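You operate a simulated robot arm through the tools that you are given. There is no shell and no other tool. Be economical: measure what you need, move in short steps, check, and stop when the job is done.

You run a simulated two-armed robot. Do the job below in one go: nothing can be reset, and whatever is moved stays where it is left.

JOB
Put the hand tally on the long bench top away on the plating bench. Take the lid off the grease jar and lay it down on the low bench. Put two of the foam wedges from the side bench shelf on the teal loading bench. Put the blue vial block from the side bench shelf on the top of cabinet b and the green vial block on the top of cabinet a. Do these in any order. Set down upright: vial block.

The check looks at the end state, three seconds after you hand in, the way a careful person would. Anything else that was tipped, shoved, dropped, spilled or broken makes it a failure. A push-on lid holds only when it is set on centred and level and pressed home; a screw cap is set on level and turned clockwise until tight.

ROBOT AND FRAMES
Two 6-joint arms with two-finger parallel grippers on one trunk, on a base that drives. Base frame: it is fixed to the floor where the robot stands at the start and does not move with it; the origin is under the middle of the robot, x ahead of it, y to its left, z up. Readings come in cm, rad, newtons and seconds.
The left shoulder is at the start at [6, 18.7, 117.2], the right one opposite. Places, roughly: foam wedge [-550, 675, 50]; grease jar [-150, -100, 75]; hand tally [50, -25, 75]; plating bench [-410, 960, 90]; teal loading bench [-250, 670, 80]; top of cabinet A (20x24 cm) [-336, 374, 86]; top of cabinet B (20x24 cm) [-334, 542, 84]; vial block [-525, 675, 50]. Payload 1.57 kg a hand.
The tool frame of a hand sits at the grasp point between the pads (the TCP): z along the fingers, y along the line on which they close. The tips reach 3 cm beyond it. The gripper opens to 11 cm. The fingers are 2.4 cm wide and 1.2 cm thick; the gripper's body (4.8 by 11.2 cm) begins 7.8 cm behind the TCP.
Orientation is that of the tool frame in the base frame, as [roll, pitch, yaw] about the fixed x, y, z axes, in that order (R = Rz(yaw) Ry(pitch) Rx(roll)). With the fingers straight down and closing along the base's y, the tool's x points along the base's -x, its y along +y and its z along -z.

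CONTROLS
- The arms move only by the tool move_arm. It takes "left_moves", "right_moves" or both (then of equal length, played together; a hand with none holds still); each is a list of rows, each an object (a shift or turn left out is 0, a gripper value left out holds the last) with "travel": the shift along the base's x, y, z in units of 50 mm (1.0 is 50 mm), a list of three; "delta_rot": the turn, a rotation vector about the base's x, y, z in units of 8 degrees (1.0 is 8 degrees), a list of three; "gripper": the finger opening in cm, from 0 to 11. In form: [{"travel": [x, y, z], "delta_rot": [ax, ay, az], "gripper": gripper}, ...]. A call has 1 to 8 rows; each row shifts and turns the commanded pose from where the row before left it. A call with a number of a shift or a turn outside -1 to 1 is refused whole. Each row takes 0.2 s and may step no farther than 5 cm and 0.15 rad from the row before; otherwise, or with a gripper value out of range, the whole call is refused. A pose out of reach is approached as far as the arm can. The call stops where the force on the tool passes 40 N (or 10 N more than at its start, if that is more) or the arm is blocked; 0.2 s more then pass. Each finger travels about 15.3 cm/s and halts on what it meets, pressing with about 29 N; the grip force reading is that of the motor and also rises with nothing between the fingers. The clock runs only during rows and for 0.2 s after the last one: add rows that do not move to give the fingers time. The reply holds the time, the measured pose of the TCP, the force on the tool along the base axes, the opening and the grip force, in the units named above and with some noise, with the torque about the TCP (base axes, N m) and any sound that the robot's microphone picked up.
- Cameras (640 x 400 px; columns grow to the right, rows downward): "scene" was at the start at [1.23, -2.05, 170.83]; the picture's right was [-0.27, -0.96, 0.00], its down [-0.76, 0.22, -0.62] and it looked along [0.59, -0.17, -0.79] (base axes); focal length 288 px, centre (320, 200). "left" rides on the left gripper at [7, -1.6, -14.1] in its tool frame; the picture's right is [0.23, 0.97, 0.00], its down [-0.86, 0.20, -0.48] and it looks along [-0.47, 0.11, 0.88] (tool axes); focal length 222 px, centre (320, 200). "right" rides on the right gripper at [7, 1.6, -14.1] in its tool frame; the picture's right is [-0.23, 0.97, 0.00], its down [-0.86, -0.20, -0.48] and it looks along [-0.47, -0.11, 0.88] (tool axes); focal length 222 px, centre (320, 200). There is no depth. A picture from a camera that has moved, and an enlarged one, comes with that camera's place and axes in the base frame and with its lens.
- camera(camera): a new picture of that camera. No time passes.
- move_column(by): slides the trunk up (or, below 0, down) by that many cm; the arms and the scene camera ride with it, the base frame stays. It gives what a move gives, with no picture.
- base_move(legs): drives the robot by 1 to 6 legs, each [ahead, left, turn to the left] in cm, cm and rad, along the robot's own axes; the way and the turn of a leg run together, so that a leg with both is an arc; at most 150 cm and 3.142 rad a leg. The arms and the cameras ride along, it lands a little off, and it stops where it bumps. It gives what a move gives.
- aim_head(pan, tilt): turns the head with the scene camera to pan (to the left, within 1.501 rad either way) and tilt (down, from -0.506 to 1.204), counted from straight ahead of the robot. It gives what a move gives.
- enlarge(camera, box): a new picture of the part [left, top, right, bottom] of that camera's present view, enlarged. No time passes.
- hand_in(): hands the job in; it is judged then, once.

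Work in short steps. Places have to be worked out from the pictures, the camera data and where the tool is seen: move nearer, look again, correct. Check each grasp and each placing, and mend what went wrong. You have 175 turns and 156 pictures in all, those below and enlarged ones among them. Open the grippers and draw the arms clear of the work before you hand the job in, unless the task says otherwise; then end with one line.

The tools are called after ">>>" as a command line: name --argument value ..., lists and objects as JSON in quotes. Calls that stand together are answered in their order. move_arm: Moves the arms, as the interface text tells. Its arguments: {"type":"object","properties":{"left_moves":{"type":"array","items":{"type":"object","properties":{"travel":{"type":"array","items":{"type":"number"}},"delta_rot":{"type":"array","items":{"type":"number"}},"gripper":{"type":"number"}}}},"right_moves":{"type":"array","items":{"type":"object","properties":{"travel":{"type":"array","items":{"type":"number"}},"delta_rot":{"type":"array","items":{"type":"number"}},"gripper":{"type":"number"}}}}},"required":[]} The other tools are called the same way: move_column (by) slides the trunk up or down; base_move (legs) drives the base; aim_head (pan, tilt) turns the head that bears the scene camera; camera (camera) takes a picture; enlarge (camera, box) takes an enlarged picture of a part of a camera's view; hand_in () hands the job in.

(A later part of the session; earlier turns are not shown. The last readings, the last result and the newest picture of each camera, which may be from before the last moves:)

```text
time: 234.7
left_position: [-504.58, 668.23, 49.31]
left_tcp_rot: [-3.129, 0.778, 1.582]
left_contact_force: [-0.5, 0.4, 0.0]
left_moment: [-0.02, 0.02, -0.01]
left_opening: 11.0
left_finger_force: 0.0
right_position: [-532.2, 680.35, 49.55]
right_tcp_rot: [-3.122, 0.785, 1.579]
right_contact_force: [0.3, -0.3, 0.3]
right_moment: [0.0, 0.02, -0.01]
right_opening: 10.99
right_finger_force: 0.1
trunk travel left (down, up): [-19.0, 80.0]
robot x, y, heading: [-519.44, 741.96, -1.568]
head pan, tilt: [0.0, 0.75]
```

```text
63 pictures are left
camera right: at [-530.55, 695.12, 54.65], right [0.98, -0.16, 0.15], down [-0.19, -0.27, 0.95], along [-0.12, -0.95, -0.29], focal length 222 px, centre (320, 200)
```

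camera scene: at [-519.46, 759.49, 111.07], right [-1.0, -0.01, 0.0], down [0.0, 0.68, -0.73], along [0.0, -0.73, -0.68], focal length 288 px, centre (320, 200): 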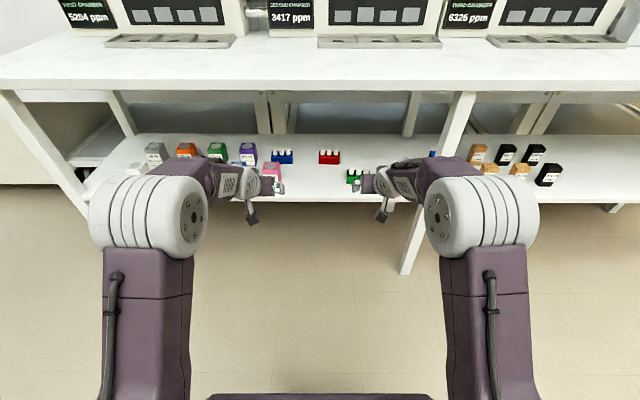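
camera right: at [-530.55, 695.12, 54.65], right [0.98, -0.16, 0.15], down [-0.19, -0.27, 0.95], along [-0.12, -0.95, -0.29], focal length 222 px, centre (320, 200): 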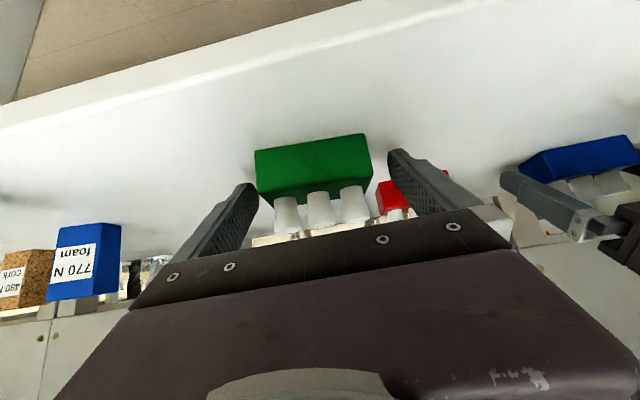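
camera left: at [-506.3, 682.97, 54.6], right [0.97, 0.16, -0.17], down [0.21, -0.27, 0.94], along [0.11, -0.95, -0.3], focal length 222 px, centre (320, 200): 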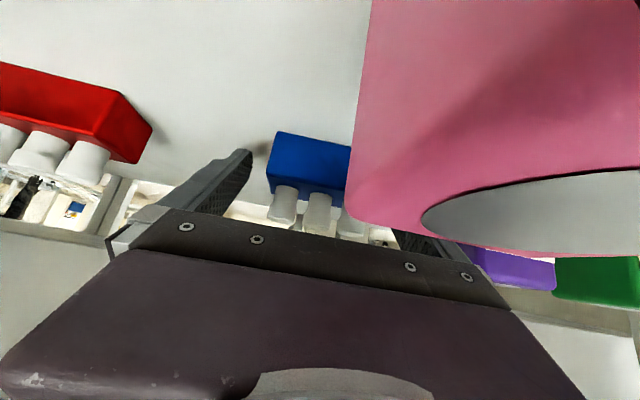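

No contact, blocks between the fingers. I close both hands.

>>> move_arm --left_moves '[{"gripper": 9}, {"gripper": 7}, {"gripper": 6}, {}]' --right_moves '[{"gripper": 9}, {"gripper": 7}, {"gripper": 6}, {}]'

>>> move_arm --left_moves '[{"travel": [0, 0, 0.25]}, {"travel": [0, 0, 0.35]}, {"travel": [0, 0, 0.4]}, {"travel": [0, 0.2, 0.4]}]' --right_moves '[{"travel": [0, 0, 0.25]}, {"travel": [0, 0, 0.35]}, {"travel": [0, 0, 0.4]}, {"travel": [0, 0.2, 0]}]'

>>> camera --camera "left"

>>> camera --camera "right"

```text
time: 235.7
left_position: [-504.64, 668.22, 49.45]
left_tcp_rot: [-3.132, 0.778, 1.582]
left_contact_force: [1.0, -0.4, 0.6]
left_moment: [-0.06, -0.13, 0.03]
left_opening: 7.97
left_finger_force: 29.1
right_position: [-532.21, 680.49, 49.58]
right_tcp_rot: [-3.123, 0.786, 1.58]
right_contact_force: [0.6, -1.1, 1.1]
right_moment: [-0.01, -0.19, -0.02]
right_opening: 7.97
right_finger_force: 28.8
trunk travel left (down, up): [-19.0, 80.0]
robot x, y, heading: [-519.47, 741.99, -1.568]
head pan, tilt: [0.0, 0.75]
```

```text
time: 236.7
left_position: [-504.57, 669.13, 56.38]
left_tcp_rot: [-3.132, 0.778, 1.579]
left_contact_force: [-0.9, -0.4, -2.2]
left_moment: [0.03, 0.04, 0.03]
left_opening: 7.94
left_finger_force: 29.1
right_position: [-532.13, 681.51, 54.64]
right_tcp_rot: [-3.124, 0.784, 1.579]
right_contact_force: [-0.2, 0.1, -2.1]
right_moment: [0.01, 0.01, 0.02]
right_opening: 7.99
right_finger_force: 28.8
trunk travel left (down, up): [-19.0, 80.0]
robot x, y, heading: [-519.66, 741.73, -1.568]
head pan, tilt: [0.0, 0.75]
```

```text
62 pictures are left
camera left: at [-506.33, 683.95, 61.65], right [0.97, 0.16, -0.17], down [0.21, -0.27, 0.94], along [0.11, -0.95, -0.3], focal length 222 px, centre (320, 200)
```

left: 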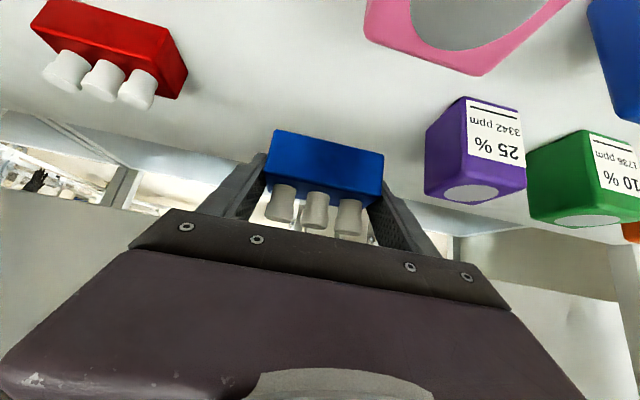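

```text
61 pictures are left
camera right: at [-530.49, 696.19, 59.63], right [0.98, -0.16, 0.15], down [-0.19, -0.27, 0.95], along [-0.12, -0.95, -0.29], focal length 222 px, centre (320, 200)
```

right: 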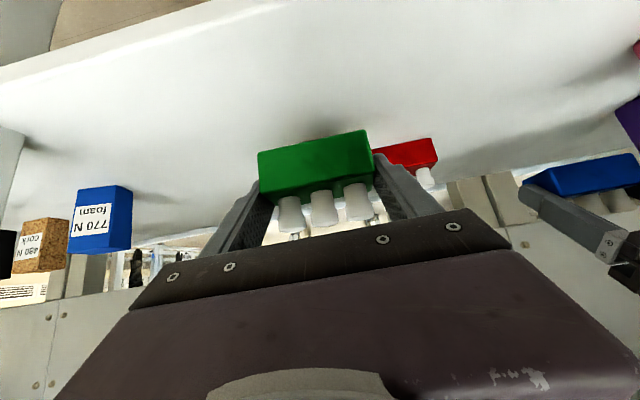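

Both vial blocks held upright. I raise the blue one as I draw it back over the pink block, then withdraw both.

>>> move_arm --left_moves '[{"travel": [0, 0.45, 0.3]}, {"travel": [0, 0.45, 0.35]}, {"travel": [0, 0.7, 0.1]}, {"travel": [0, 0.9, 0]}, {"travel": [0, 0.9, 0]}, {"travel": [0, 0.8, 0]}]' --right_moves '[{"travel": [0, 0.2, 0.1]}, {"travel": [0, 0.2, 0.1]}, {"travel": [0, 0.5, 0]}, {"travel": [0, 0.5, 0]}, {"travel": [0, 0.5, 0]}, {"travel": [0, 0.4, 0]}]'

>>> base_move --legs '[[-38, 0, 0]]'

>>> camera --camera "scene"

```text
time: 238.1
left_position: [-504.8, 690.2, 60.04]
left_tcp_rot: [-3.13, 0.777, 1.581]
left_contact_force: [0.1, -0.3, -2.3]
left_moment: [0.01, 0.0, 0.0]
left_opening: 8.0
left_finger_force: 28.7
right_position: [-532.13, 692.98, 55.72]
right_tcp_rot: [-3.124, 0.787, 1.58]
right_contact_force: [0.8, -0.1, -1.8]
right_moment: [0.02, -0.01, 0.04]
right_opening: 7.98
right_finger_force: 29.5
trunk travel left (down, up): [-19.0, 80.0]
robot x, y, heading: [-519.43, 741.68, -1.564]
head pan, tilt: [0.0, 0.75]
```

```text
time: 240.5
left_position: [-504.9, 728.04, 60.22]
left_tcp_rot: [-3.131, 0.781, 1.576]
left_contact_force: [-0.6, -0.1, -2.6]
left_moment: [0.02, -0.02, 0.0]
left_opening: 7.98
left_finger_force: 29.3
right_position: [-532.35, 731.0, 55.6]
right_tcp_rot: [-3.122, 0.787, 1.578]
right_contact_force: [0.0, 0.1, -3.2]
right_moment: [0.01, -0.04, 0.0]
right_opening: 7.98
right_finger_force: 29.0
trunk travel left (down, up): [-19.0, 80.0]
robot x, y, heading: [-519.27, 779.66, -1.573]
head pan, tilt: [0.0, 0.75]
```

```text
60 pictures are left
camera scene: at [-519.48, 777.5, 111.06], right [-1.0, 0.0, 0.0], down [0.0, 0.68, -0.73], along [0.0, -0.73, -0.68], focal length 288 px, centre (320, 200)
```

scene: 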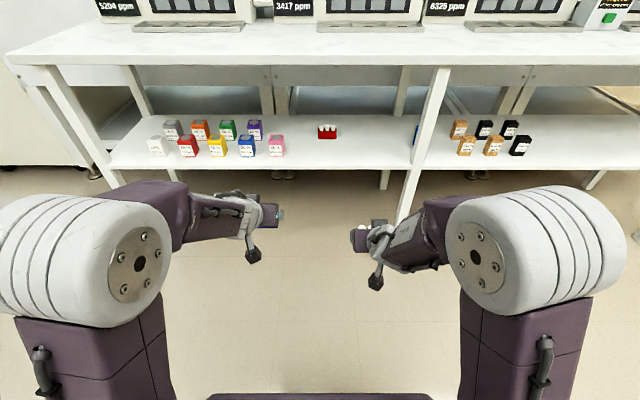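

Shelf is tidy. I raise the trunk, strafe east past the loading bench, and turn to face west near the cabinets.

>>> move_column --by 40

>>> base_move --legs '[[5, 130, 0], [0, 130, 0], [0, 115, 0], [0, 0, -1.57], [0, 120, 0], [0, 105, 0]]'

>>> aim_head --pan 0 --tilt 0.45

>>> camera --camera "scene"

```text
time: 244.3
left_position: [-505.01, 728.1, 100.2]
left_tcp_rot: [-3.133, 0.776, 1.579]
left_contact_force: [0.5, -0.5, -2.8]
left_moment: [0.0, 0.01, -0.03]
left_opening: 8.0
left_finger_force: 28.6
right_position: [-532.27, 730.98, 95.54]
right_tcp_rot: [-3.122, 0.784, 1.578]
right_contact_force: [0.3, -0.2, -3.0]
right_moment: [0.04, -0.01, 0.03]
right_opening: 8.0
right_finger_force: 29.1
trunk travel left (down, up): [-59.0, 40.0]
robot x, y, heading: [-519.74, 779.84, -1.571]
head pan, tilt: [0.0, 0.75]
```

```text
time: 277.0
left_position: [-199.53, 534.76, 100.13]
left_tcp_rot: [-3.132, 0.779, -0.008]
left_contact_force: [-0.3, 0.1, -3.0]
left_moment: [0.05, -0.03, 0.0]
left_opening: 7.98
left_finger_force: 29.1
right_position: [-196.17, 562.17, 95.54]
right_tcp_rot: [-3.123, 0.787, -0.01]
right_contact_force: [0.6, -0.4, -1.0]
right_moment: [0.03, -0.05, -0.04]
right_opening: 8.0
right_finger_force: 29.2
trunk travel left (down, up): [-59.0, 40.0]
robot x, y, heading: [-147.75, 548.49, 3.124]
head pan, tilt: [0.0, 0.75]
```

```text
time: 277.8
left_position: [-199.56, 534.85, 100.08]
left_tcp_rot: [-3.131, 0.777, -0.01]
left_contact_force: [0.3, -0.5, -2.2]
left_moment: [-0.02, -0.04, -0.01]
left_opening: 7.97
left_finger_force: 29.1
right_position: [-196.36, 562.08, 95.49]
right_tcp_rot: [-3.126, 0.786, -0.01]
right_contact_force: [0.2, -0.4, -1.9]
right_moment: [-0.01, -0.03, -0.01]
right_opening: 7.97
right_finger_force: 29.3
trunk travel left (down, up): [-59.0, 40.0]
robot x, y, heading: [-147.45, 548.2, 3.132]
head pan, tilt: [0.0, 0.45]
```

```text
59 pictures are left
camera scene: at [-150.82, 548.52, 153.7], right [0.02, 1.0, 0.0], down [0.44, -0.01, -0.9], along [-0.9, 0.01, -0.44], focal length 288 px, centre (320, 200)
```

scene: 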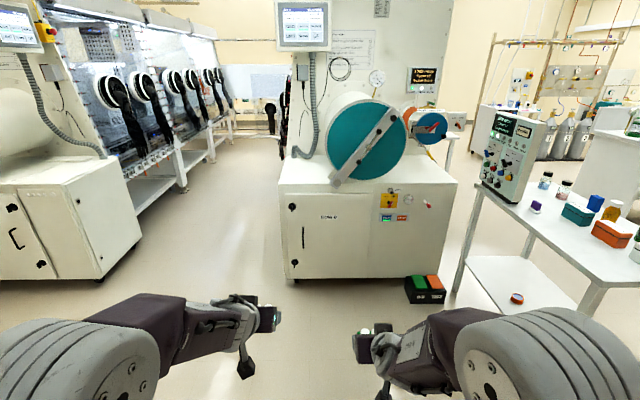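

Cabinet in front should be B; I check its label and the top-left spot.

>>> enlarge --camera "scene" --box '[270, 120, 410, 230]'

>>> enlarge --camera "scene" --box '[0, 100, 150, 290]'

```text
3.64 times, centred on (340, 175) of scene
camera zoom: at [-150.82, 548.52, 153.7], right [0.02, 1.0, 0.0], down [0.44, -0.01, -0.9], along [-0.9, 0.01, -0.44], focal length 1049 px, centre (247, 291)
```

zoom: 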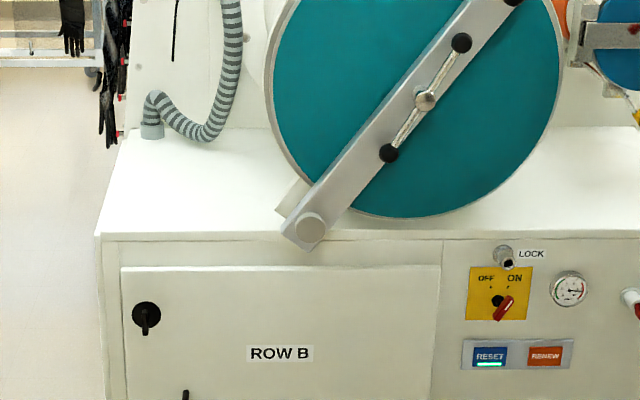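

```text
2.11 times, centred on (75, 195) of scene
camera zoom: at [-150.82, 548.52, 153.7], right [0.02, 1.0, 0.0], down [0.44, -0.01, -0.9], along [-0.9, 0.01, -0.44], focal length 607 px, centre (836, 210)
```

zoom: 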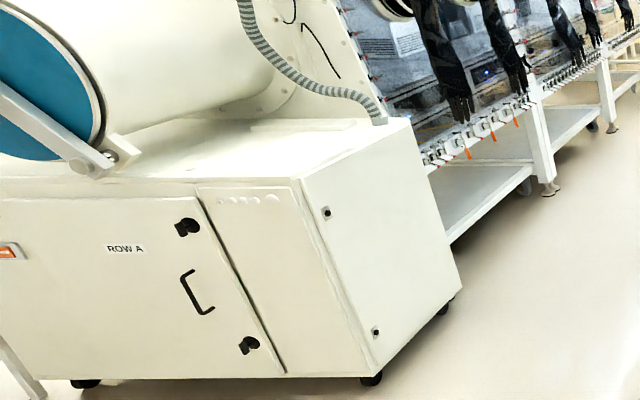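

Row B confirmed; the free spot left of the disc is centred at about [-334, 541]. I retract the right hand, shift right 6 cm and drive 98 cm ahead.

>>> move_arm --right_moves '[{"travel": [0.7, 0.1, 0.2]}, {"travel": [0.7, 0.1, 0.2]}, {"travel": [0.7, 0.1, 0.2]}, {"travel": [0.6, 0.1, 0.2]}]'

>>> base_move --legs '[[50, -6.3, 0.01], [48, 0, 0]]'

>>> aim_head --pan 0.15 --tilt 0.7

>>> camera --camera "scene"

>>> camera --camera "left"

```text
time: 278.8
left_position: [-199.46, 534.82, 100.36]
left_tcp_rot: [-3.13, 0.777, -0.009]
left_contact_force: [0.3, 0.7, -2.5]
left_moment: [-0.02, -0.03, 0.03]
left_opening: 8.0
left_finger_force: 28.8
right_position: [-186.92, 562.92, 102.47]
right_tcp_rot: [-3.125, 0.785, -0.01]
right_contact_force: [0.8, -0.7, -2.1]
right_moment: [-0.03, -0.04, 0.02]
right_opening: 7.98
right_finger_force: 29.1
right hand out of reach, approached as far as the arm can: row 2, 3, 4
trunk travel left (down, up): [-59.0, 40.0]
robot x, y, heading: [-147.35, 548.43, 3.127]
head pan, tilt: [0.0, 0.45]
```

```text
time: 284.2
left_position: [-296.9, 540.3, 100.16]
left_tcp_rot: [-3.132, 0.776, 0.011]
left_contact_force: [0.3, 0.1, -2.4]
left_moment: [0.0, -0.03, 0.01]
left_opening: 7.97
left_finger_force: 28.2
right_position: [-284.89, 568.72, 102.45]
right_tcp_rot: [-3.122, 0.785, 0.01]
right_contact_force: [-0.5, -0.8, -2.1]
right_moment: [0.0, -0.04, 0.0]
right_opening: 7.97
right_finger_force: 29.0
trunk travel left (down, up): [-59.0, 40.0]
robot x, y, heading: [-245.22, 555.23, -3.135]
head pan, tilt: [0.0, 0.45]
```

```text
time: 285.0
left_position: [-296.79, 540.39, 100.22]
left_tcp_rot: [-3.132, 0.776, 0.013]
left_contact_force: [0.9, -1.0, -2.1]
left_moment: [-0.02, -0.03, -0.01]
left_opening: 7.99
left_finger_force: 28.8
right_position: [-284.94, 568.79, 102.47]
right_tcp_rot: [-3.124, 0.784, 0.011]
right_contact_force: [-0.6, -0.5, -2.4]
right_moment: [-0.02, 0.01, 0.02]
right_opening: 7.98
right_finger_force: 29.5
trunk travel left (down, up): [-59.0, 40.0]
robot x, y, heading: [-245.16, 554.83, -3.142]
head pan, tilt: [0.15, 0.7]
```

```text
56 pictures are left
camera scene: at [-247.55, 553.84, 151.49], right [-0.15, 0.99, 0.0], down [0.64, 0.1, -0.77], along [-0.76, -0.12, -0.64], focal length 288 px, centre (320, 200)
```

scene: 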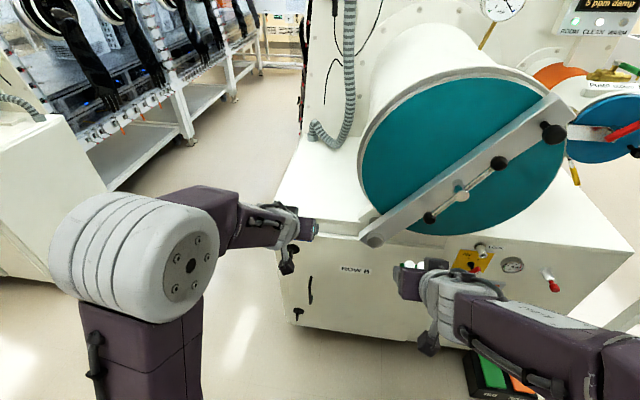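

```text
55 pictures are left
camera left: at [-281.94, 541.94, 105.37], right [0.16, -0.97, -0.17], down [-0.27, -0.21, 0.94], along [-0.95, -0.11, -0.3], focal length 222 px, centre (320, 200)
```

left: 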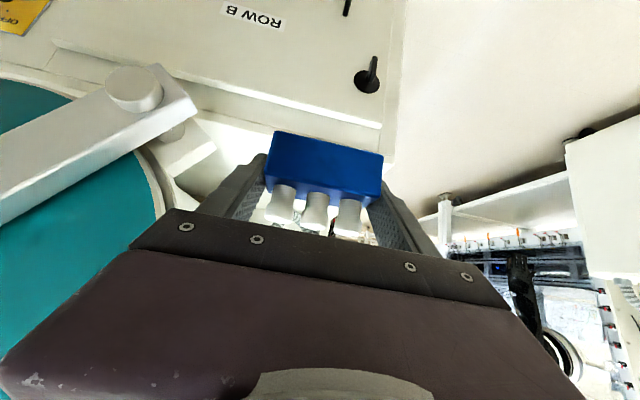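

The right hand would come near the disc's lever, so I lower it below disc level first (it's well clear of the cabinet now).

>>> move_arm --right_moves '[{"travel": [0, 0, -0.8]}, {"travel": [0, 0, -0.8]}, {"travel": [0, 0, -0.8]}, {"travel": [0.1, 0, -0.8]}, {"travel": [0.2, 0, -0.8]}, {"travel": [0.2, 0, -0.8]}, {"travel": [0.2, 0, -0.4]}]'

>>> camera --camera "right"

```text
time: 286.6
left_position: [-296.84, 540.36, 100.21]
left_tcp_rot: [-3.13, 0.779, 0.011]
left_contact_force: [0.9, -0.2, -2.5]
left_moment: [-0.06, -0.02, 0.04]
left_opening: 7.97
left_finger_force: 29.1
right_position: [-287.98, 564.58, 88.7]
right_tcp_rot: [-3.107, 0.779, 0.017]
right_contact_force: [-0.2, 0.2, -2.1]
right_moment: [-0.02, -0.04, -0.04]
right_opening: 7.97
right_finger_force: 28.7
right hand out of reach, approached as far as the arm can: row 1, 2, 3, 4, 5, 6, 7
trunk travel left (down, up): [-59.0, 40.0]
robot x, y, heading: [-245.01, 555.37, -3.138]
head pan, tilt: [0.15, 0.7]
```

```text
54 pictures are left
camera right: at [-273.23, 562.52, 93.77], right [-0.17, -0.98, 0.14], down [-0.27, 0.18, 0.95], along [-0.95, 0.12, -0.3], focal length 222 px, centre (320, 200)
```

right: 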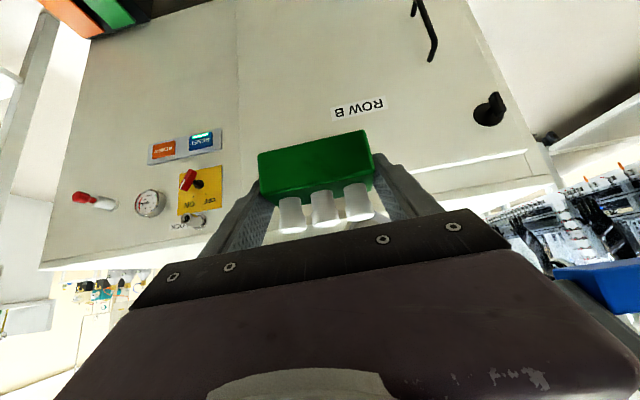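

I raise the left hand and drop the trunk 14 cm, bringing the right hand under disc level while the left stays high; then drive 15 cm ahead.

>>> move_arm --left_moves '[{"travel": [0, 0, 0.8]}, {"travel": [0, 0, 0.8]}, {"travel": [0, 0.1, 0.8]}]'

>>> move_column --by -14

>>> base_move --legs '[[15, 0, 0]]'

>>> camera --camera "scene"

>>> camera --camera "left"

```text
time: 287.4
left_position: [-296.79, 540.64, 111.35]
left_tcp_rot: [-3.132, 0.777, 0.01]
left_contact_force: [-0.5, 0.5, -1.8]
left_moment: [0.0, -0.01, -0.04]
left_opening: 7.98
left_finger_force: 29.3
left hand out of reach, approached as far as the arm can: row 1
right_position: [-288.11, 564.57, 88.63]
right_tcp_rot: [-3.108, 0.779, 0.017]
right_contact_force: [0.0, -0.4, -3.1]
right_moment: [-0.03, -0.04, -0.01]
right_opening: 7.96
right_finger_force: 28.8
trunk travel left (down, up): [-59.0, 40.0]
robot x, y, heading: [-245.16, 555.25, -3.14]
head pan, tilt: [0.15, 0.7]
```

```text
time: 289.1
left_position: [-296.98, 540.61, 97.37]
left_tcp_rot: [-3.132, 0.776, 0.009]
left_contact_force: [0.1, 0.1, -1.5]
left_moment: [-0.01, -0.04, -0.01]
left_opening: 7.94
left_finger_force: 29.1
right_position: [-288.09, 564.53, 74.69]
right_tcp_rot: [-3.109, 0.778, 0.018]
right_contact_force: [-0.1, 0.4, -1.8]
right_moment: [0.03, -0.03, 0.03]
right_opening: 7.98
right_finger_force: 28.9
trunk travel left (down, up): [-45.0, 54.0]
robot x, y, heading: [-245.14, 555.43, -3.134]
head pan, tilt: [0.15, 0.7]
```

```text
time: 290.4
left_position: [-312.11, 540.59, 97.32]
left_tcp_rot: [-3.131, 0.778, 0.011]
left_contact_force: [-0.2, 0.4, -2.1]
left_moment: [-0.03, 0.0, -0.01]
left_opening: 7.98
left_finger_force: 28.7
right_position: [-303.07, 564.56, 74.5]
right_tcp_rot: [-3.109, 0.778, 0.018]
right_contact_force: [-1.2, 0.8, -2.4]
right_moment: [-0.01, -0.01, 0.0]
right_opening: 7.99
right_finger_force: 28.6
trunk travel left (down, up): [-45.0, 54.0]
robot x, y, heading: [-260.05, 555.1, -3.137]
head pan, tilt: [0.15, 0.7]
```

```text
53 pictures are left
camera scene: at [-262.72, 553.77, 137.48], right [-0.15, 0.99, 0.0], down [0.64, 0.1, -0.76], along [-0.75, -0.12, -0.65], focal length 288 px, centre (320, 200)
```

scene: 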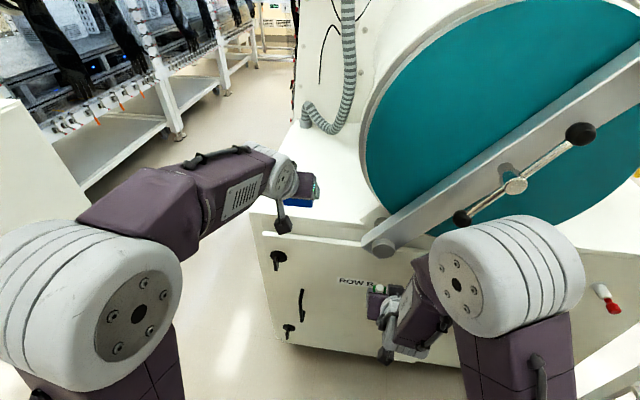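

```text
52 pictures are left
camera left: at [-297.22, 542.11, 102.52], right [0.16, -0.97, -0.17], down [-0.27, -0.21, 0.94], along [-0.95, -0.11, -0.3], focal length 222 px, centre (320, 200)
```

left: 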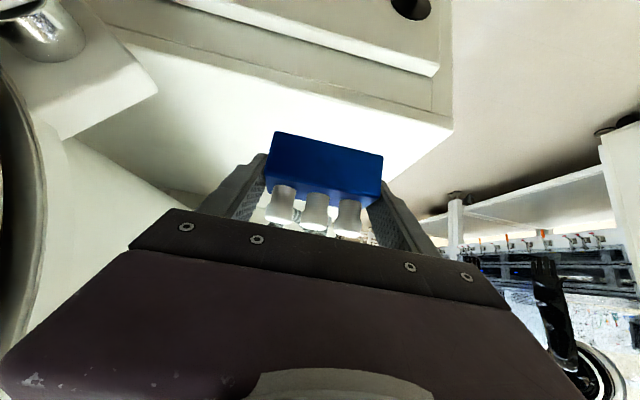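

Spot clear. I extend the left hand to x≈-332 and start lowering.

>>> move_arm --left_moves '[{"travel": [-0.9, 0.02, 0]}, {"travel": [-0.95, 0.02, 0]}, {"travel": [-0.95, 0.02, 0]}, {"travel": [-0.95, 0.02, 0]}, {"travel": [-0.2, 0, -0.5]}, {"travel": [0, 0, -0.5]}, {}]'

>>> camera --camera "left"

>>> enlarge --camera "scene" --box '[240, 100, 420, 240]'

```text
time: 292.0
left_position: [-331.75, 540.87, 92.24]
left_tcp_rot: [-3.131, 0.776, 0.01]
left_contact_force: [0.0, -0.3, -3.3]
left_moment: [0.0, -0.02, 0.01]
left_opening: 7.99
left_finger_force: 28.8
right_position: [-302.85, 564.51, 74.49]
right_tcp_rot: [-3.108, 0.776, 0.018]
right_contact_force: [-1.0, 0.3, -1.6]
right_moment: [-0.01, -0.02, 0.04]
right_opening: 8.01
right_finger_force: 28.7
trunk travel left (down, up): [-45.0, 54.0]
robot x, y, heading: [-260.04, 554.93, -3.138]
head pan, tilt: [0.15, 0.7]
```

```text
51 pictures are left
camera left: at [-316.78, 542.55, 97.51], right [0.16, -0.97, -0.17], down [-0.27, -0.21, 0.94], along [-0.95, -0.11, -0.3], focal length 222 px, centre (320, 200)
```

left: 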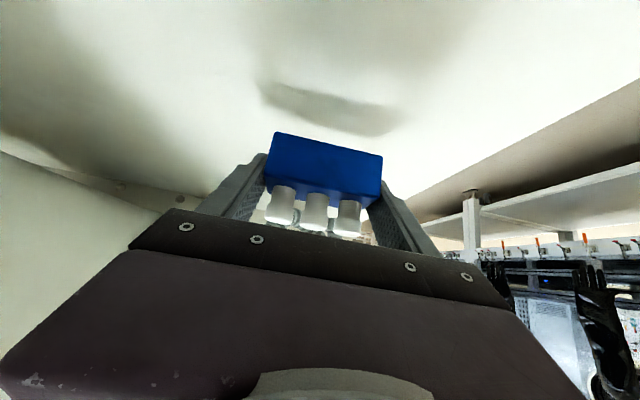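

```text
2.86 times, centred on (330, 170) of scene
camera zoom: at [-262.56, 553.77, 137.49], right [-0.15, 0.99, 0.0], down [0.64, 0.1, -0.76], along [-0.76, -0.12, -0.64], focal length 824 px, centre (291, 286)
```

zoom: 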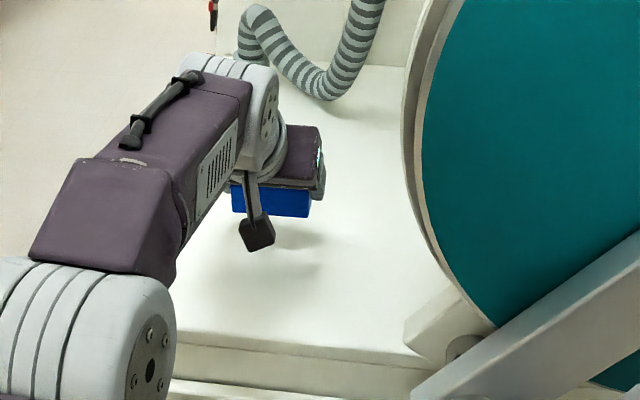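

Over the free top. I lower in small steps to contact.

>>> move_arm --left_moves '[{"travel": [0, 0, -0.3]}, {"travel": [0, 0, -0.2]}, {"travel": [0, 0, -0.08]}, {"travel": [0, 0, -0.06]}, {"travel": [0, 0, -0.06]}, {"travel": [0, 0, -0.06]}, {"travel": [0, 0, -0.06]}]'

```text
time: 293.6
left_position: [-331.78, 540.98, 88.36]
left_tcp_rot: [-3.13, 0.783, 0.01]
left_contact_force: [-2.2, -0.7, 3.8]
left_moment: [-0.27, -0.05, -0.06]
left_opening: 7.99
left_finger_force: 28.7
right_position: [-302.97, 564.51, 74.66]
right_tcp_rot: [-3.109, 0.778, 0.019]
right_contact_force: [0.3, -0.5, -2.1]
right_moment: [0.01, -0.06, 0.0]
right_opening: 7.99
right_finger_force: 29.1
trunk travel left (down, up): [-45.0, 54.0]
robot x, y, heading: [-259.97, 554.99, -3.138]
head pan, tilt: [0.15, 0.7]
```

Light contact at z≈88.4. I open and check.

>>> move_arm --left_moves '[{"travel": [0, 0, -0.02]}, {"gripper": 9}, {"gripper": 10.5}, {}]'

>>> camera --camera "left"

```text
time: 294.6
left_position: [-331.73, 540.96, 88.07]
left_tcp_rot: [-3.132, 0.778, 0.01]
left_contact_force: [-0.1, 0.0, 0.9]
left_moment: [-0.02, -0.01, 0.0]
left_opening: 10.5
left_finger_force: 0.1
right_position: [-303.01, 564.47, 74.66]
right_tcp_rot: [-3.108, 0.776, 0.018]
right_contact_force: [1.0, 0.5, -2.5]
right_moment: [-0.01, 0.0, 0.0]
right_opening: 8.0
right_finger_force: 29.0
trunk travel left (down, up): [-45.0, 54.0]
robot x, y, heading: [-260.31, 555.05, -3.137]
head pan, tilt: [0.15, 0.7]
```

```text
49 pictures are left
camera left: at [-316.82, 542.56, 93.33], right [0.16, -0.97, -0.17], down [-0.27, -0.21, 0.94], along [-0.95, -0.11, -0.3], focal length 222 px, centre (320, 200)
```

left: 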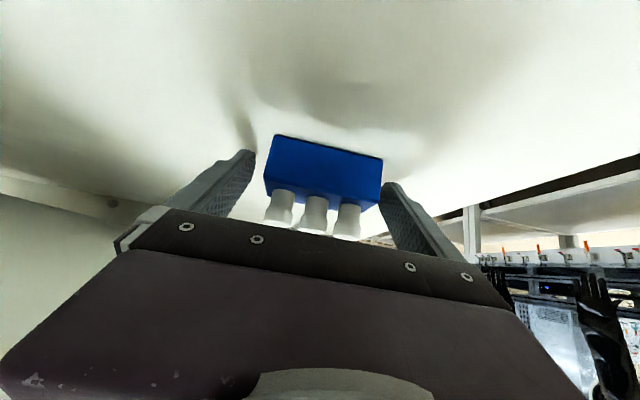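

Standing upright and released. I withdraw up and back along the fingers, then check.

>>> move_arm --left_moves '[{"travel": [0.3, 0, 0.3]}, {"travel": [0.6, 0, 0.6]}, {"travel": [0.6, 0, 0.6]}, {"travel": [0.8, 0, 0.3]}, {"travel": [0.9, 0, 0]}]'

>>> base_move --legs '[[-50, 0, 0]]'

>>> enlarge --camera "scene" --box '[220, 70, 420, 220]'

```text
time: 295.8
left_position: [-315.53, 540.95, 97.17]
left_tcp_rot: [-3.13, 0.777, 0.01]
left_contact_force: [0.4, 0.3, 0.2]
left_moment: [0.01, -0.01, 0.0]
left_opening: 10.51
left_finger_force: 0.0
right_position: [-302.97, 564.52, 74.68]
right_tcp_rot: [-3.109, 0.779, 0.017]
right_contact_force: [-0.1, -0.8, -1.6]
right_moment: [0.0, -0.03, 0.0]
right_opening: 8.0
right_finger_force: 29.6
trunk travel left (down, up): [-45.0, 54.0]
robot x, y, heading: [-259.79, 555.27, -3.135]
head pan, tilt: [0.15, 0.7]
```

```text
time: 298.8
left_position: [-265.63, 541.13, 97.18]
left_tcp_rot: [-3.13, 0.778, 0.01]
left_contact_force: [-0.5, -0.5, -0.4]
left_moment: [-0.01, 0.01, -0.01]
left_opening: 10.49
left_finger_force: 0.0
right_position: [-253.01, 564.66, 74.54]
right_tcp_rot: [-3.108, 0.778, 0.021]
right_contact_force: [-0.2, 0.5, -3.5]
right_moment: [-0.02, -0.03, 0.03]
right_opening: 7.99
right_finger_force: 28.6
trunk travel left (down, up): [-45.0, 54.0]
robot x, y, heading: [-210.14, 555.45, -3.135]
head pan, tilt: [0.15, 0.7]
```

```text
2.67 times, centred on (320, 145) of scene
camera zoom: at [-212.44, 554.03, 137.49], right [-0.16, 0.99, 0.0], down [0.64, 0.1, -0.77], along [-0.76, -0.12, -0.64], focal length 769 px, centre (320, 347)
```

zoom: 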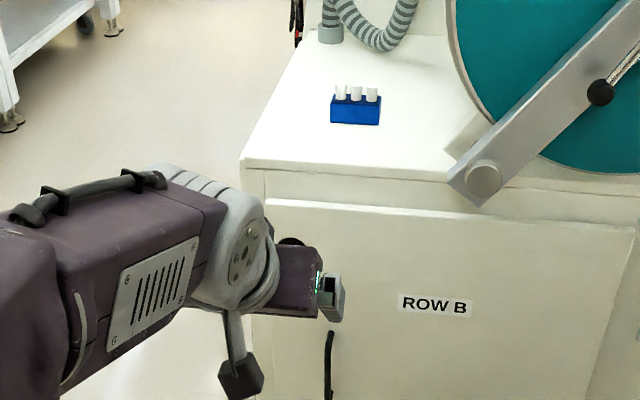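

Blue block stands on cabinet B. Now I raise the trunk and strafe south to cabinet A.

>>> move_column --by 14

>>> base_move --legs '[[-25, 0, 0], [0, 100, 0], [0, 88, 0]]'

>>> aim_head --pan 0 --tilt 0.55

>>> camera --camera "scene"

```text
time: 300.4
left_position: [-265.7, 541.04, 111.1]
left_tcp_rot: [-3.132, 0.778, 0.014]
left_contact_force: [-0.3, -0.1, 0.9]
left_moment: [0.01, 0.02, 0.01]
left_opening: 10.54
left_finger_force: 0.1
right_position: [-252.98, 564.51, 88.58]
right_tcp_rot: [-3.108, 0.776, 0.021]
right_contact_force: [-0.5, -0.1, -3.0]
right_moment: [0.0, -0.03, -0.02]
right_opening: 7.99
right_finger_force: 28.5
trunk travel left (down, up): [-59.0, 40.0]
robot x, y, heading: [-210.13, 554.7, -3.135]
head pan, tilt: [0.15, 0.7]
```

```text
time: 311.2
left_position: [-238.05, 353.77, 111.03]
left_tcp_rot: [-3.131, 0.776, 0.019]
left_contact_force: [0.5, 0.3, 0.8]
left_moment: [-0.02, 0.04, -0.02]
left_opening: 10.5
left_finger_force: 0.0
right_position: [-225.47, 377.77, 88.6]
right_tcp_rot: [-3.107, 0.776, 0.027]
right_contact_force: [-0.1, -1.1, -2.1]
right_moment: [0.05, -0.02, 0.01]
right_opening: 8.01
right_finger_force: 28.8
trunk travel left (down, up): [-59.0, 40.0]
robot x, y, heading: [-182.75, 368.46, -3.129]
head pan, tilt: [0.15, 0.7]
```

```text
time: 311.9
left_position: [-237.93, 353.9, 111.16]
left_tcp_rot: [-3.131, 0.777, 0.019]
left_contact_force: [-0.2, 0.4, 0.0]
left_moment: [0.03, 0.02, 0.01]
left_opening: 10.52
left_finger_force: 0.1
right_position: [-225.49, 377.6, 88.64]
right_tcp_rot: [-3.106, 0.776, 0.027]
right_contact_force: [-0.2, -0.1, -2.5]
right_moment: [-0.01, -0.03, 0.0]
right_opening: 8.0
right_finger_force: 28.9
trunk travel left (down, up): [-59.0, 40.0]
robot x, y, heading: [-182.3, 368.67, -3.126]
head pan, tilt: [0.0, 0.55]
```

```text
47 pictures are left
camera scene: at [-185.53, 368.54, 152.8], right [-0.01, 1.0, 0.0], down [0.52, 0.01, -0.85], along [-0.85, -0.01, -0.52], focal length 288 px, centre (320, 200)
```

scene: 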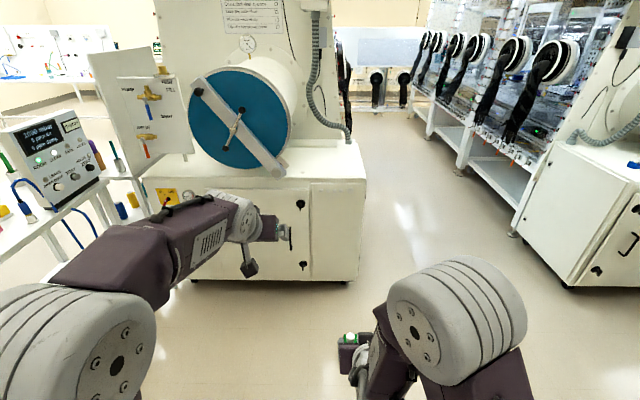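

Cabinet A's free spot is right of its disc, about [-334, 372]. I fold the empty left hand back (tool down) and bring the right hand up and forward.

>>> move_arm --left_moves '[{"travel": [0.6, 0, 0], "delta_rot": [0, -0.93, 0]}, {"travel": [0.6, 0, 0], "delta_rot": [0, -0.93, 0]}, {"travel": [0.6, 0, 0], "delta_rot": [0, -0.93, 0]}, {"travel": [0.6, 0, 0], "delta_rot": [0, -0.93, 0]}, {"travel": [0.6, 0, 0], "delta_rot": [0, -0.93, 0]}, {"travel": [0.6, 0, 0], "delta_rot": [0, -0.93, 0]}, {"travel": [0.8, 0, 0]}]' --right_moves '[{"travel": [-0.4, 0.2, 0.4]}, {"travel": [-0.4, 0.2, 0.5]}, {"travel": [-0.4, 0.2, 0.5]}, {"travel": [-0.4, 0.2, 0.5]}, {"travel": [-0.4, 0.2, 0.5]}, {}, {}]'

>>> base_move --legs '[[30, 11.5, -0.015], [38, 0, 0]]'

>>> camera --camera "scene"

>>> camera --camera "right"

```text
time: 313.6
left_position: [-215.66, 353.91, 111.25]
left_tcp_rot: [3.141, 0.0, 0.014]
left_contact_force: [0.6, -0.6, 0.7]
left_moment: [0.02, 0.07, 0.02]
left_opening: 10.52
left_finger_force: 0.0
right_position: [-235.24, 382.61, 100.69]
right_tcp_rot: [-3.108, 0.78, 0.028]
right_contact_force: [0.9, 0.8, -1.6]
right_moment: [0.02, -0.03, -0.01]
right_opening: 8.01
right_finger_force: 28.7
trunk travel left (down, up): [-59.0, 40.0]
robot x, y, heading: [-182.6, 368.56, -3.13]
head pan, tilt: [0.0, 0.55]
```

```text
time: 317.7
left_position: [-284.37, 343.22, 111.16]
left_tcp_rot: [3.14, 0.0, -0.007]
left_contact_force: [0.9, 0.6, 0.8]
left_moment: [-0.01, -0.01, 0.03]
left_opening: 10.51
left_finger_force: 0.1
right_position: [-303.1, 372.32, 100.58]
right_tcp_rot: [-3.109, 0.777, 0.006]
right_contact_force: [0.1, -0.6, -2.6]
right_moment: [0.01, -0.01, -0.04]
right_opening: 7.97
right_finger_force: 29.1
trunk travel left (down, up): [-59.0, 40.0]
robot x, y, heading: [-250.37, 356.94, 3.138]
head pan, tilt: [0.0, 0.55]
```

```text
46 pictures are left
camera scene: at [-253.56, 357.29, 152.8], right [0.01, 1.0, 0.0], down [0.52, 0.0, -0.85], along [-0.85, 0.01, -0.52], focal length 288 px, centre (320, 200)
```

scene: 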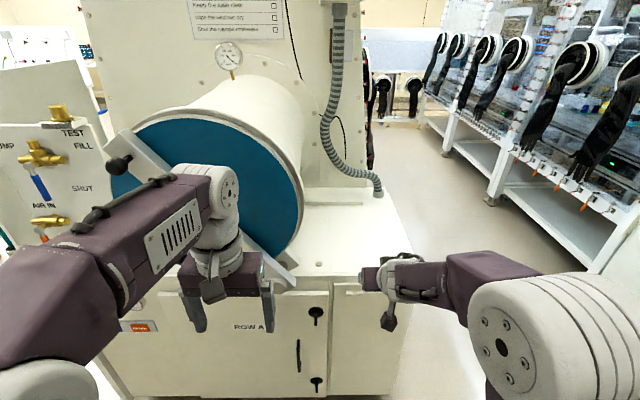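

```text
45 pictures are left
camera right: at [-288.41, 370.18, 105.7], right [-0.18, -0.97, 0.14], down [-0.27, 0.18, 0.95], along [-0.95, 0.13, -0.3], focal length 222 px, centre (320, 200)
```

right: 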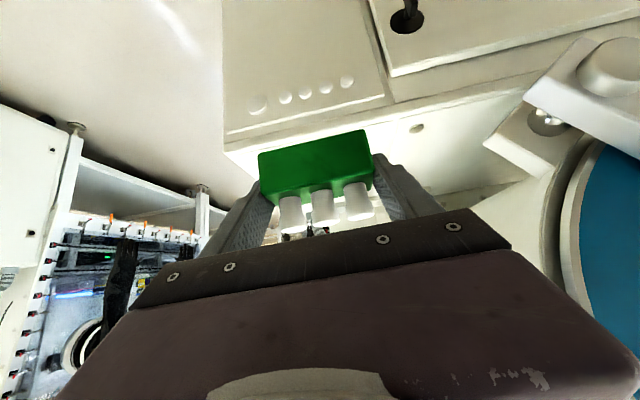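

Clear of bracket and corner. I advance 8 cm and extend the right hand to x≈-331.

>>> base_move --legs '[[8, 0, 0]]'

>>> move_arm --right_moves '[{"travel": [-0.8, 0, 0]}, {"travel": [-0.9, 0, 0]}, {"travel": [-0.9, 0, 0]}, {"travel": [-0.9, 0, 0]}, {"travel": [-0.6, 0, -0.4]}, {"travel": [0, 0, -0.5]}, {"travel": [0, 0, -0.4]}, {}]'

>>> camera --camera "right"

>>> camera --camera "scene"

```text
time: 318.8
left_position: [-292.43, 343.26, 111.14]
left_tcp_rot: [-3.141, -0.001, -0.008]
left_contact_force: [-0.7, -0.1, 0.0]
left_moment: [0.0, 0.0, -0.01]
left_opening: 10.48
left_finger_force: 0.1
right_position: [-311.27, 372.37, 100.48]
right_tcp_rot: [-3.109, 0.776, 0.007]
right_contact_force: [0.0, -0.8, -3.0]
right_moment: [0.03, -0.05, 0.02]
right_opening: 7.96
right_finger_force: 29.0
trunk travel left (down, up): [-59.0, 40.0]
robot x, y, heading: [-258.76, 357.55, 3.132]
head pan, tilt: [0.0, 0.55]
```

```text
time: 320.6
left_position: [-292.27, 343.27, 111.12]
left_tcp_rot: [3.141, -0.002, -0.006]
left_contact_force: [0.9, 0.0, -0.1]
left_moment: [0.0, 0.0, 0.01]
left_opening: 10.49
left_finger_force: 0.1
right_position: [-331.67, 372.39, 94.06]
right_tcp_rot: [-3.11, 0.777, 0.007]
right_contact_force: [0.2, 0.5, -2.8]
right_moment: [0.0, -0.01, -0.01]
right_opening: 7.99
right_finger_force: 28.6
trunk travel left (down, up): [-59.0, 40.0]
robot x, y, heading: [-258.79, 357.56, 3.131]
head pan, tilt: [0.0, 0.55]
```

```text
44 pictures are left
camera right: at [-316.91, 370.22, 99.18], right [-0.18, -0.97, 0.14], down [-0.27, 0.18, 0.95], along [-0.95, 0.13, -0.3], focal length 222 px, centre (320, 200)
```

right: 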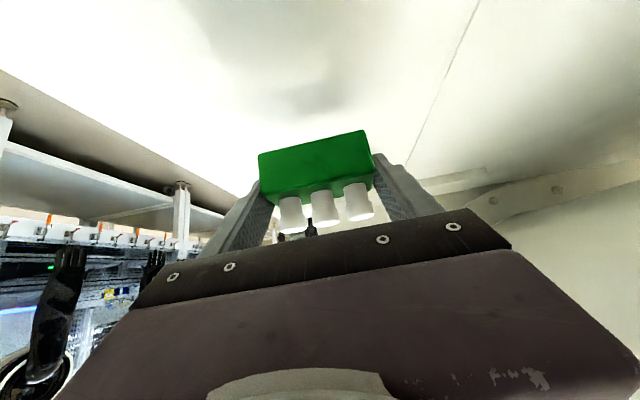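

```text
43 pictures are left
camera scene: at [-261.56, 357.34, 152.8], right [0.01, 1.0, 0.0], down [0.52, 0.0, -0.85], along [-0.85, 0.01, -0.52], focal length 288 px, centre (320, 200)
```

scene: 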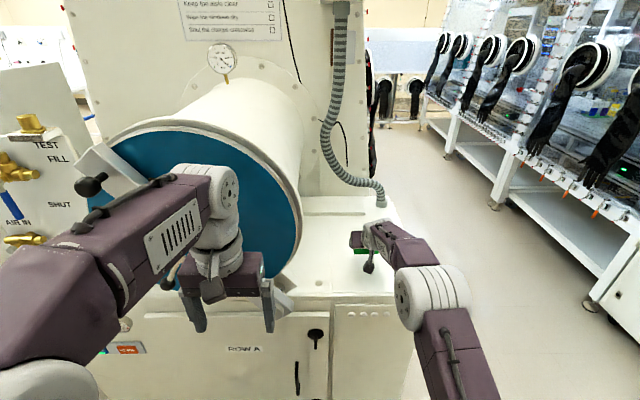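

Over cabinet A's free top. I lower in small steps until light contact.

>>> move_arm --right_moves '[{"travel": [0, 0, -0.3]}, {"travel": [0, 0, -0.2]}, {"travel": [0, 0, -0.06]}, {"travel": [0, 0, -0.06]}, {"travel": [0, 0, -0.06]}, {"travel": [0, 0, -0.06]}]'

```text
time: 321.9
left_position: [-292.44, 343.2, 111.1]
left_tcp_rot: [3.14, -0.001, -0.006]
left_contact_force: [0.4, 0.3, -0.1]
left_moment: [0.02, 0.04, -0.01]
left_opening: 10.52
left_finger_force: 0.0
right_position: [-331.66, 372.44, 90.19]
right_tcp_rot: [-3.108, 0.777, 0.009]
right_contact_force: [0.0, -0.5, -1.8]
right_moment: [-0.02, -0.05, -0.02]
right_opening: 8.0
right_finger_force: 28.9
trunk travel left (down, up): [-59.0, 40.0]
robot x, y, heading: [-258.37, 357.36, 3.136]
head pan, tilt: [0.0, 0.55]
```

No contact yet; continuing in small steps.

>>> move_arm --right_moves '[{"travel": [0, 0, -0.06]}, {"travel": [0, 0, -0.06]}, {"travel": [0, 0, -0.06]}, {"travel": [0, 0, -0.06]}]'

>>> camera --camera "right"

```text
time: 322.9
left_position: [-292.41, 343.22, 111.15]
left_tcp_rot: [3.139, -0.002, -0.005]
left_contact_force: [1.1, 0.5, 0.2]
left_moment: [0.02, -0.02, 0.02]
left_opening: 10.5
left_finger_force: 0.1
right_position: [-331.64, 372.44, 88.95]
right_tcp_rot: [-3.108, 0.776, 0.008]
right_contact_force: [-0.2, 0.3, -2.3]
right_moment: [0.02, -0.03, -0.02]
right_opening: 7.99
right_finger_force: 29.0
trunk travel left (down, up): [-59.0, 40.0]
robot x, y, heading: [-258.69, 356.93, 3.135]
head pan, tilt: [0.0, 0.55]
```

```text
42 pictures are left
camera right: at [-316.94, 370.24, 94.26], right [-0.18, -0.97, 0.14], down [-0.27, 0.18, 0.95], along [-0.95, 0.13, -0.3], focal length 222 px, centre (320, 200)
```

right: 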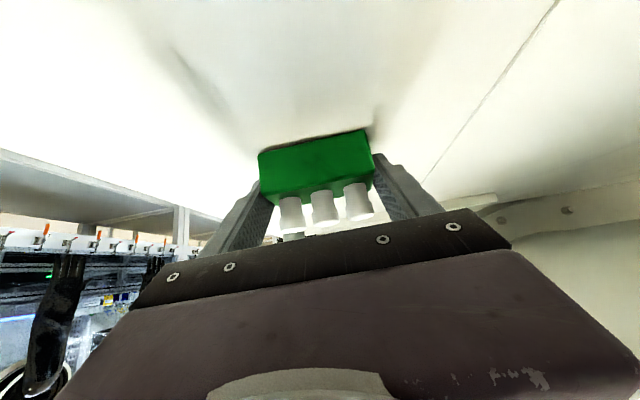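

Nearly down; the shadow is closing. A few more small steps.

>>> move_arm --right_moves '[{"travel": [0, 0, -0.06]}, {"travel": [0, 0, -0.06]}, {"travel": [0, 0, -0.04]}, {}]'

```text
time: 323.9
left_position: [-292.13, 343.2, 111.31]
left_tcp_rot: [3.139, 0.0, -0.007]
left_contact_force: [-0.2, 1.0, -0.5]
left_moment: [0.01, 0.05, 0.02]
left_opening: 10.51
left_finger_force: 0.1
right_position: [-331.66, 372.53, 88.75]
right_tcp_rot: [-3.108, 0.782, 0.004]
right_contact_force: [-4.1, 1.8, 12.8]
right_moment: [-0.47, 0.61, -0.21]
right_opening: 8.04
right_finger_force: 28.6
trunk travel left (down, up): [-59.0, 40.0]
robot x, y, heading: [-258.63, 357.73, 3.132]
head pan, tilt: [0.0, 0.55]
```

Contact. I ease off slightly, open, and withdraw along the fingers.

>>> move_arm --right_moves '[{"travel": [0, 0, 0.05]}, {"gripper": 9}, {"gripper": 10.5}, {}, {"travel": [0.3, 0, 0.3]}, {"travel": [0.6, 0, 0.6]}, {"travel": [0.6, 0, 0.6]}, {"travel": [0.8, 0, 0.4]}]'

>>> base_move --legs '[[-60, 0, 0]]'

>>> camera --camera "scene"

```text
time: 325.8
left_position: [-292.22, 343.29, 111.29]
left_tcp_rot: [3.14, 0.0, -0.007]
left_contact_force: [0.3, -1.0, -0.7]
left_moment: [0.02, 0.04, 0.02]
left_opening: 10.5
left_finger_force: 0.0
right_position: [-319.85, 372.31, 98.2]
right_tcp_rot: [-3.109, 0.779, 0.006]
right_contact_force: [0.5, 0.2, 0.1]
right_moment: [0.0, 0.02, 0.03]
right_opening: 10.52
right_finger_force: 0.0
trunk travel left (down, up): [-59.0, 40.0]
robot x, y, heading: [-258.83, 357.23, 3.137]
head pan, tilt: [0.0, 0.55]
```

```text
time: 329.1
left_position: [-232.85, 342.77, 111.07]
left_tcp_rot: [3.139, -0.003, -0.005]
left_contact_force: [1.0, -0.3, 0.3]
left_moment: [-0.03, 0.0, 0.02]
left_opening: 10.52
left_finger_force: 0.0
right_position: [-260.56, 371.87, 98.02]
right_tcp_rot: [-3.109, 0.776, 0.009]
right_contact_force: [0.5, -1.0, -0.6]
right_moment: [0.02, 0.0, 0.0]
right_opening: 10.53
right_finger_force: 0.1
trunk travel left (down, up): [-59.0, 40.0]
robot x, y, heading: [-199.0, 356.79, 3.139]
head pan, tilt: [0.0, 0.55]
```

```text
41 pictures are left
camera scene: at [-202.08, 356.96, 152.8], right [0.01, 1.0, 0.0], down [0.52, 0.0, -0.85], along [-0.85, 0.0, -0.52], focal length 288 px, centre (320, 200)
```

scene: 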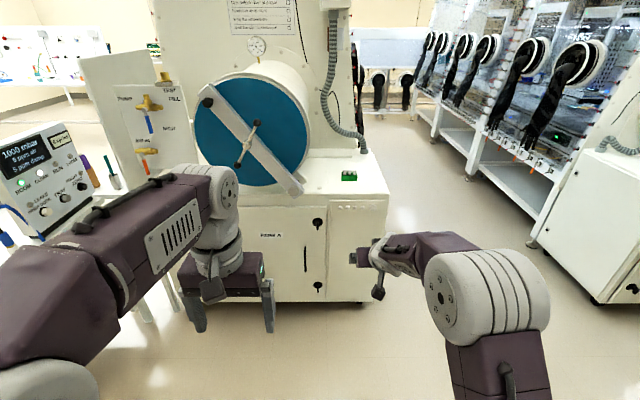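

Green block is placed. Now back to the grease jar: drive back and strafe south in front of the low bench.

>>> base_move --legs '[[-119, 0, 0], [0, 150, 0], [0, 150, 0], [0, 145, 0]]'

>>> aim_head --pan 0.05 --tilt 0.7

>>> camera --camera "scene"

```text
time: 355.9
left_position: [-109.05, -100.32, 111.13]
left_tcp_rot: [3.139, -0.003, 0.003]
left_contact_force: [-0.6, 0.0, 0.0]
left_moment: [0.0, -0.01, 0.01]
left_opening: 10.5
left_finger_force: 0.0
right_position: [-137.18, -71.62, 98.05]
right_tcp_rot: [-3.11, 0.777, 0.02]
right_contact_force: [-0.8, 0.4, -0.2]
right_moment: [0.0, 0.0, -0.02]
right_opening: 10.5
right_finger_force: 0.2
trunk travel left (down, up): [-59.0, 40.0]
robot x, y, heading: [-75.33, -85.83, -3.138]
head pan, tilt: [0.0, 0.55]
```

```text
time: 356.6
left_position: [-109.22, -100.41, 111.13]
left_tcp_rot: [3.141, -0.001, 0.005]
left_contact_force: [0.5, 0.1, 0.5]
left_moment: [0.02, 0.02, -0.04]
left_opening: 10.51
left_finger_force: 0.1
right_position: [-137.33, -71.62, 98.05]
right_tcp_rot: [-3.109, 0.777, 0.019]
right_contact_force: [0.5, -0.7, 0.2]
right_moment: [-0.01, -0.01, 0.0]
right_opening: 10.46
right_finger_force: 0.1
trunk travel left (down, up): [-59.0, 40.0]
robot x, y, heading: [-75.62, -85.83, -3.137]
head pan, tilt: [0.051, 0.7]
```

```text
40 pictures are left
camera scene: at [-77.96, -86.34, 151.49], right [-0.06, 1.0, 0.0], down [0.64, 0.04, -0.77], along [-0.76, -0.04, -0.64], focal length 288 px, centre (320, 200)
```

scene: 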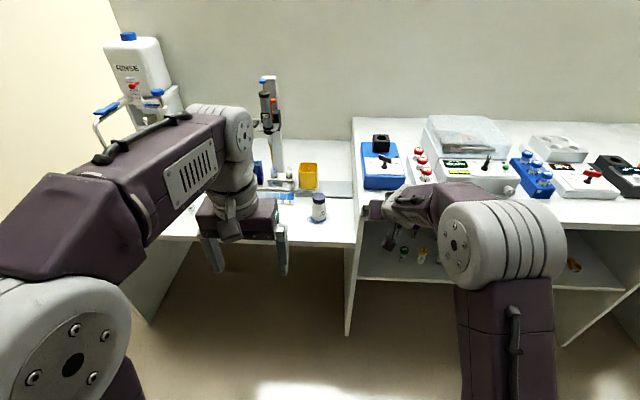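

Jar confirmed at about [-159.3, -91.3]. I bring the right hand across, tilted about 57°, at jar-body height in front of the bench edge.

>>> move_arm --right_moves '[{"travel": [0.2, -0.66, -0.6], "delta_rot": [0, 0.5, 0], "gripper": 8}, {"travel": [0.2, -0.66, -0.6], "delta_rot": [0, 0.5, 0]}, {"travel": [0.2, -0.66, -0.6], "delta_rot": [0, 0.5, 0]}, {"travel": [0.2, -0.66, -0.6]}, {"travel": [0, -0.66, -0.6]}, {"travel": [0, -0.66, -0.6]}, {}]'

>>> camera --camera "scene"

>>> camera --camera "right"

```text
time: 358.2
left_position: [-109.02, -100.27, 111.23]
left_tcp_rot: [3.139, -0.003, 0.005]
left_contact_force: [0.0, 0.4, 0.4]
left_moment: [-0.02, -0.04, -0.01]
left_opening: 10.5
left_finger_force: 0.0
right_position: [-133.49, -89.57, 80.92]
right_tcp_rot: [-3.102, 0.988, 0.021]
right_contact_force: [0.3, 0.2, -0.8]
right_moment: [-0.01, 0.01, 0.02]
right_opening: 8.02
right_finger_force: 0.0
right hand out of reach, approached as far as the arm can: row 1
trunk travel left (down, up): [-59.0, 40.0]
robot x, y, heading: [-75.26, -85.82, -3.135]
head pan, tilt: [0.051, 0.7]
```

```text
39 pictures are left
camera scene: at [-77.92, -86.26, 151.49], right [-0.06, 1.0, 0.0], down [0.64, 0.04, -0.77], along [-0.76, -0.04, -0.64], focal length 288 px, centre (320, 200)
```

scene: 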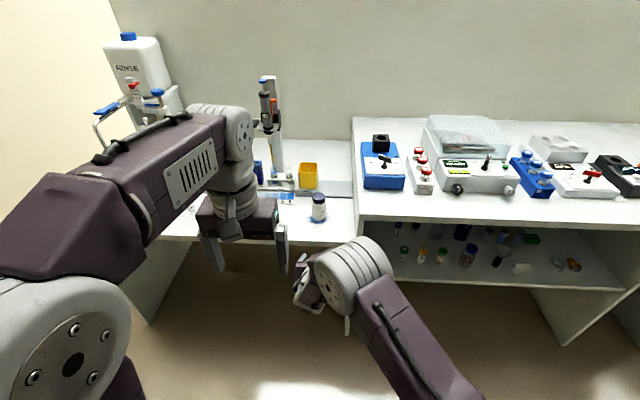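

```text
38 pictures are left
camera right: at [-117.96, -91.71, 82.79], right [-0.14, -0.98, 0.17], down [-0.07, 0.18, 0.98], along [-0.99, 0.12, -0.09], focal length 222 px, centre (320, 200)
```

right: 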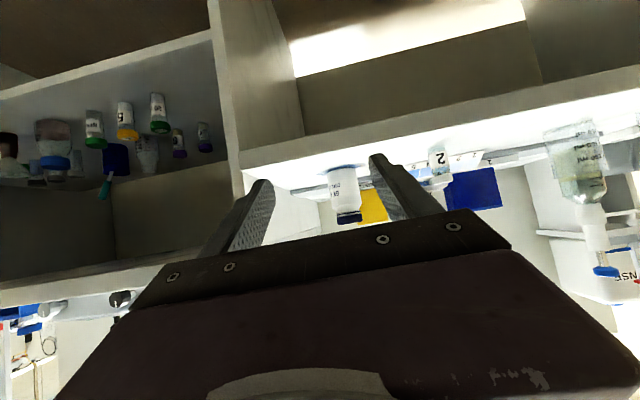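

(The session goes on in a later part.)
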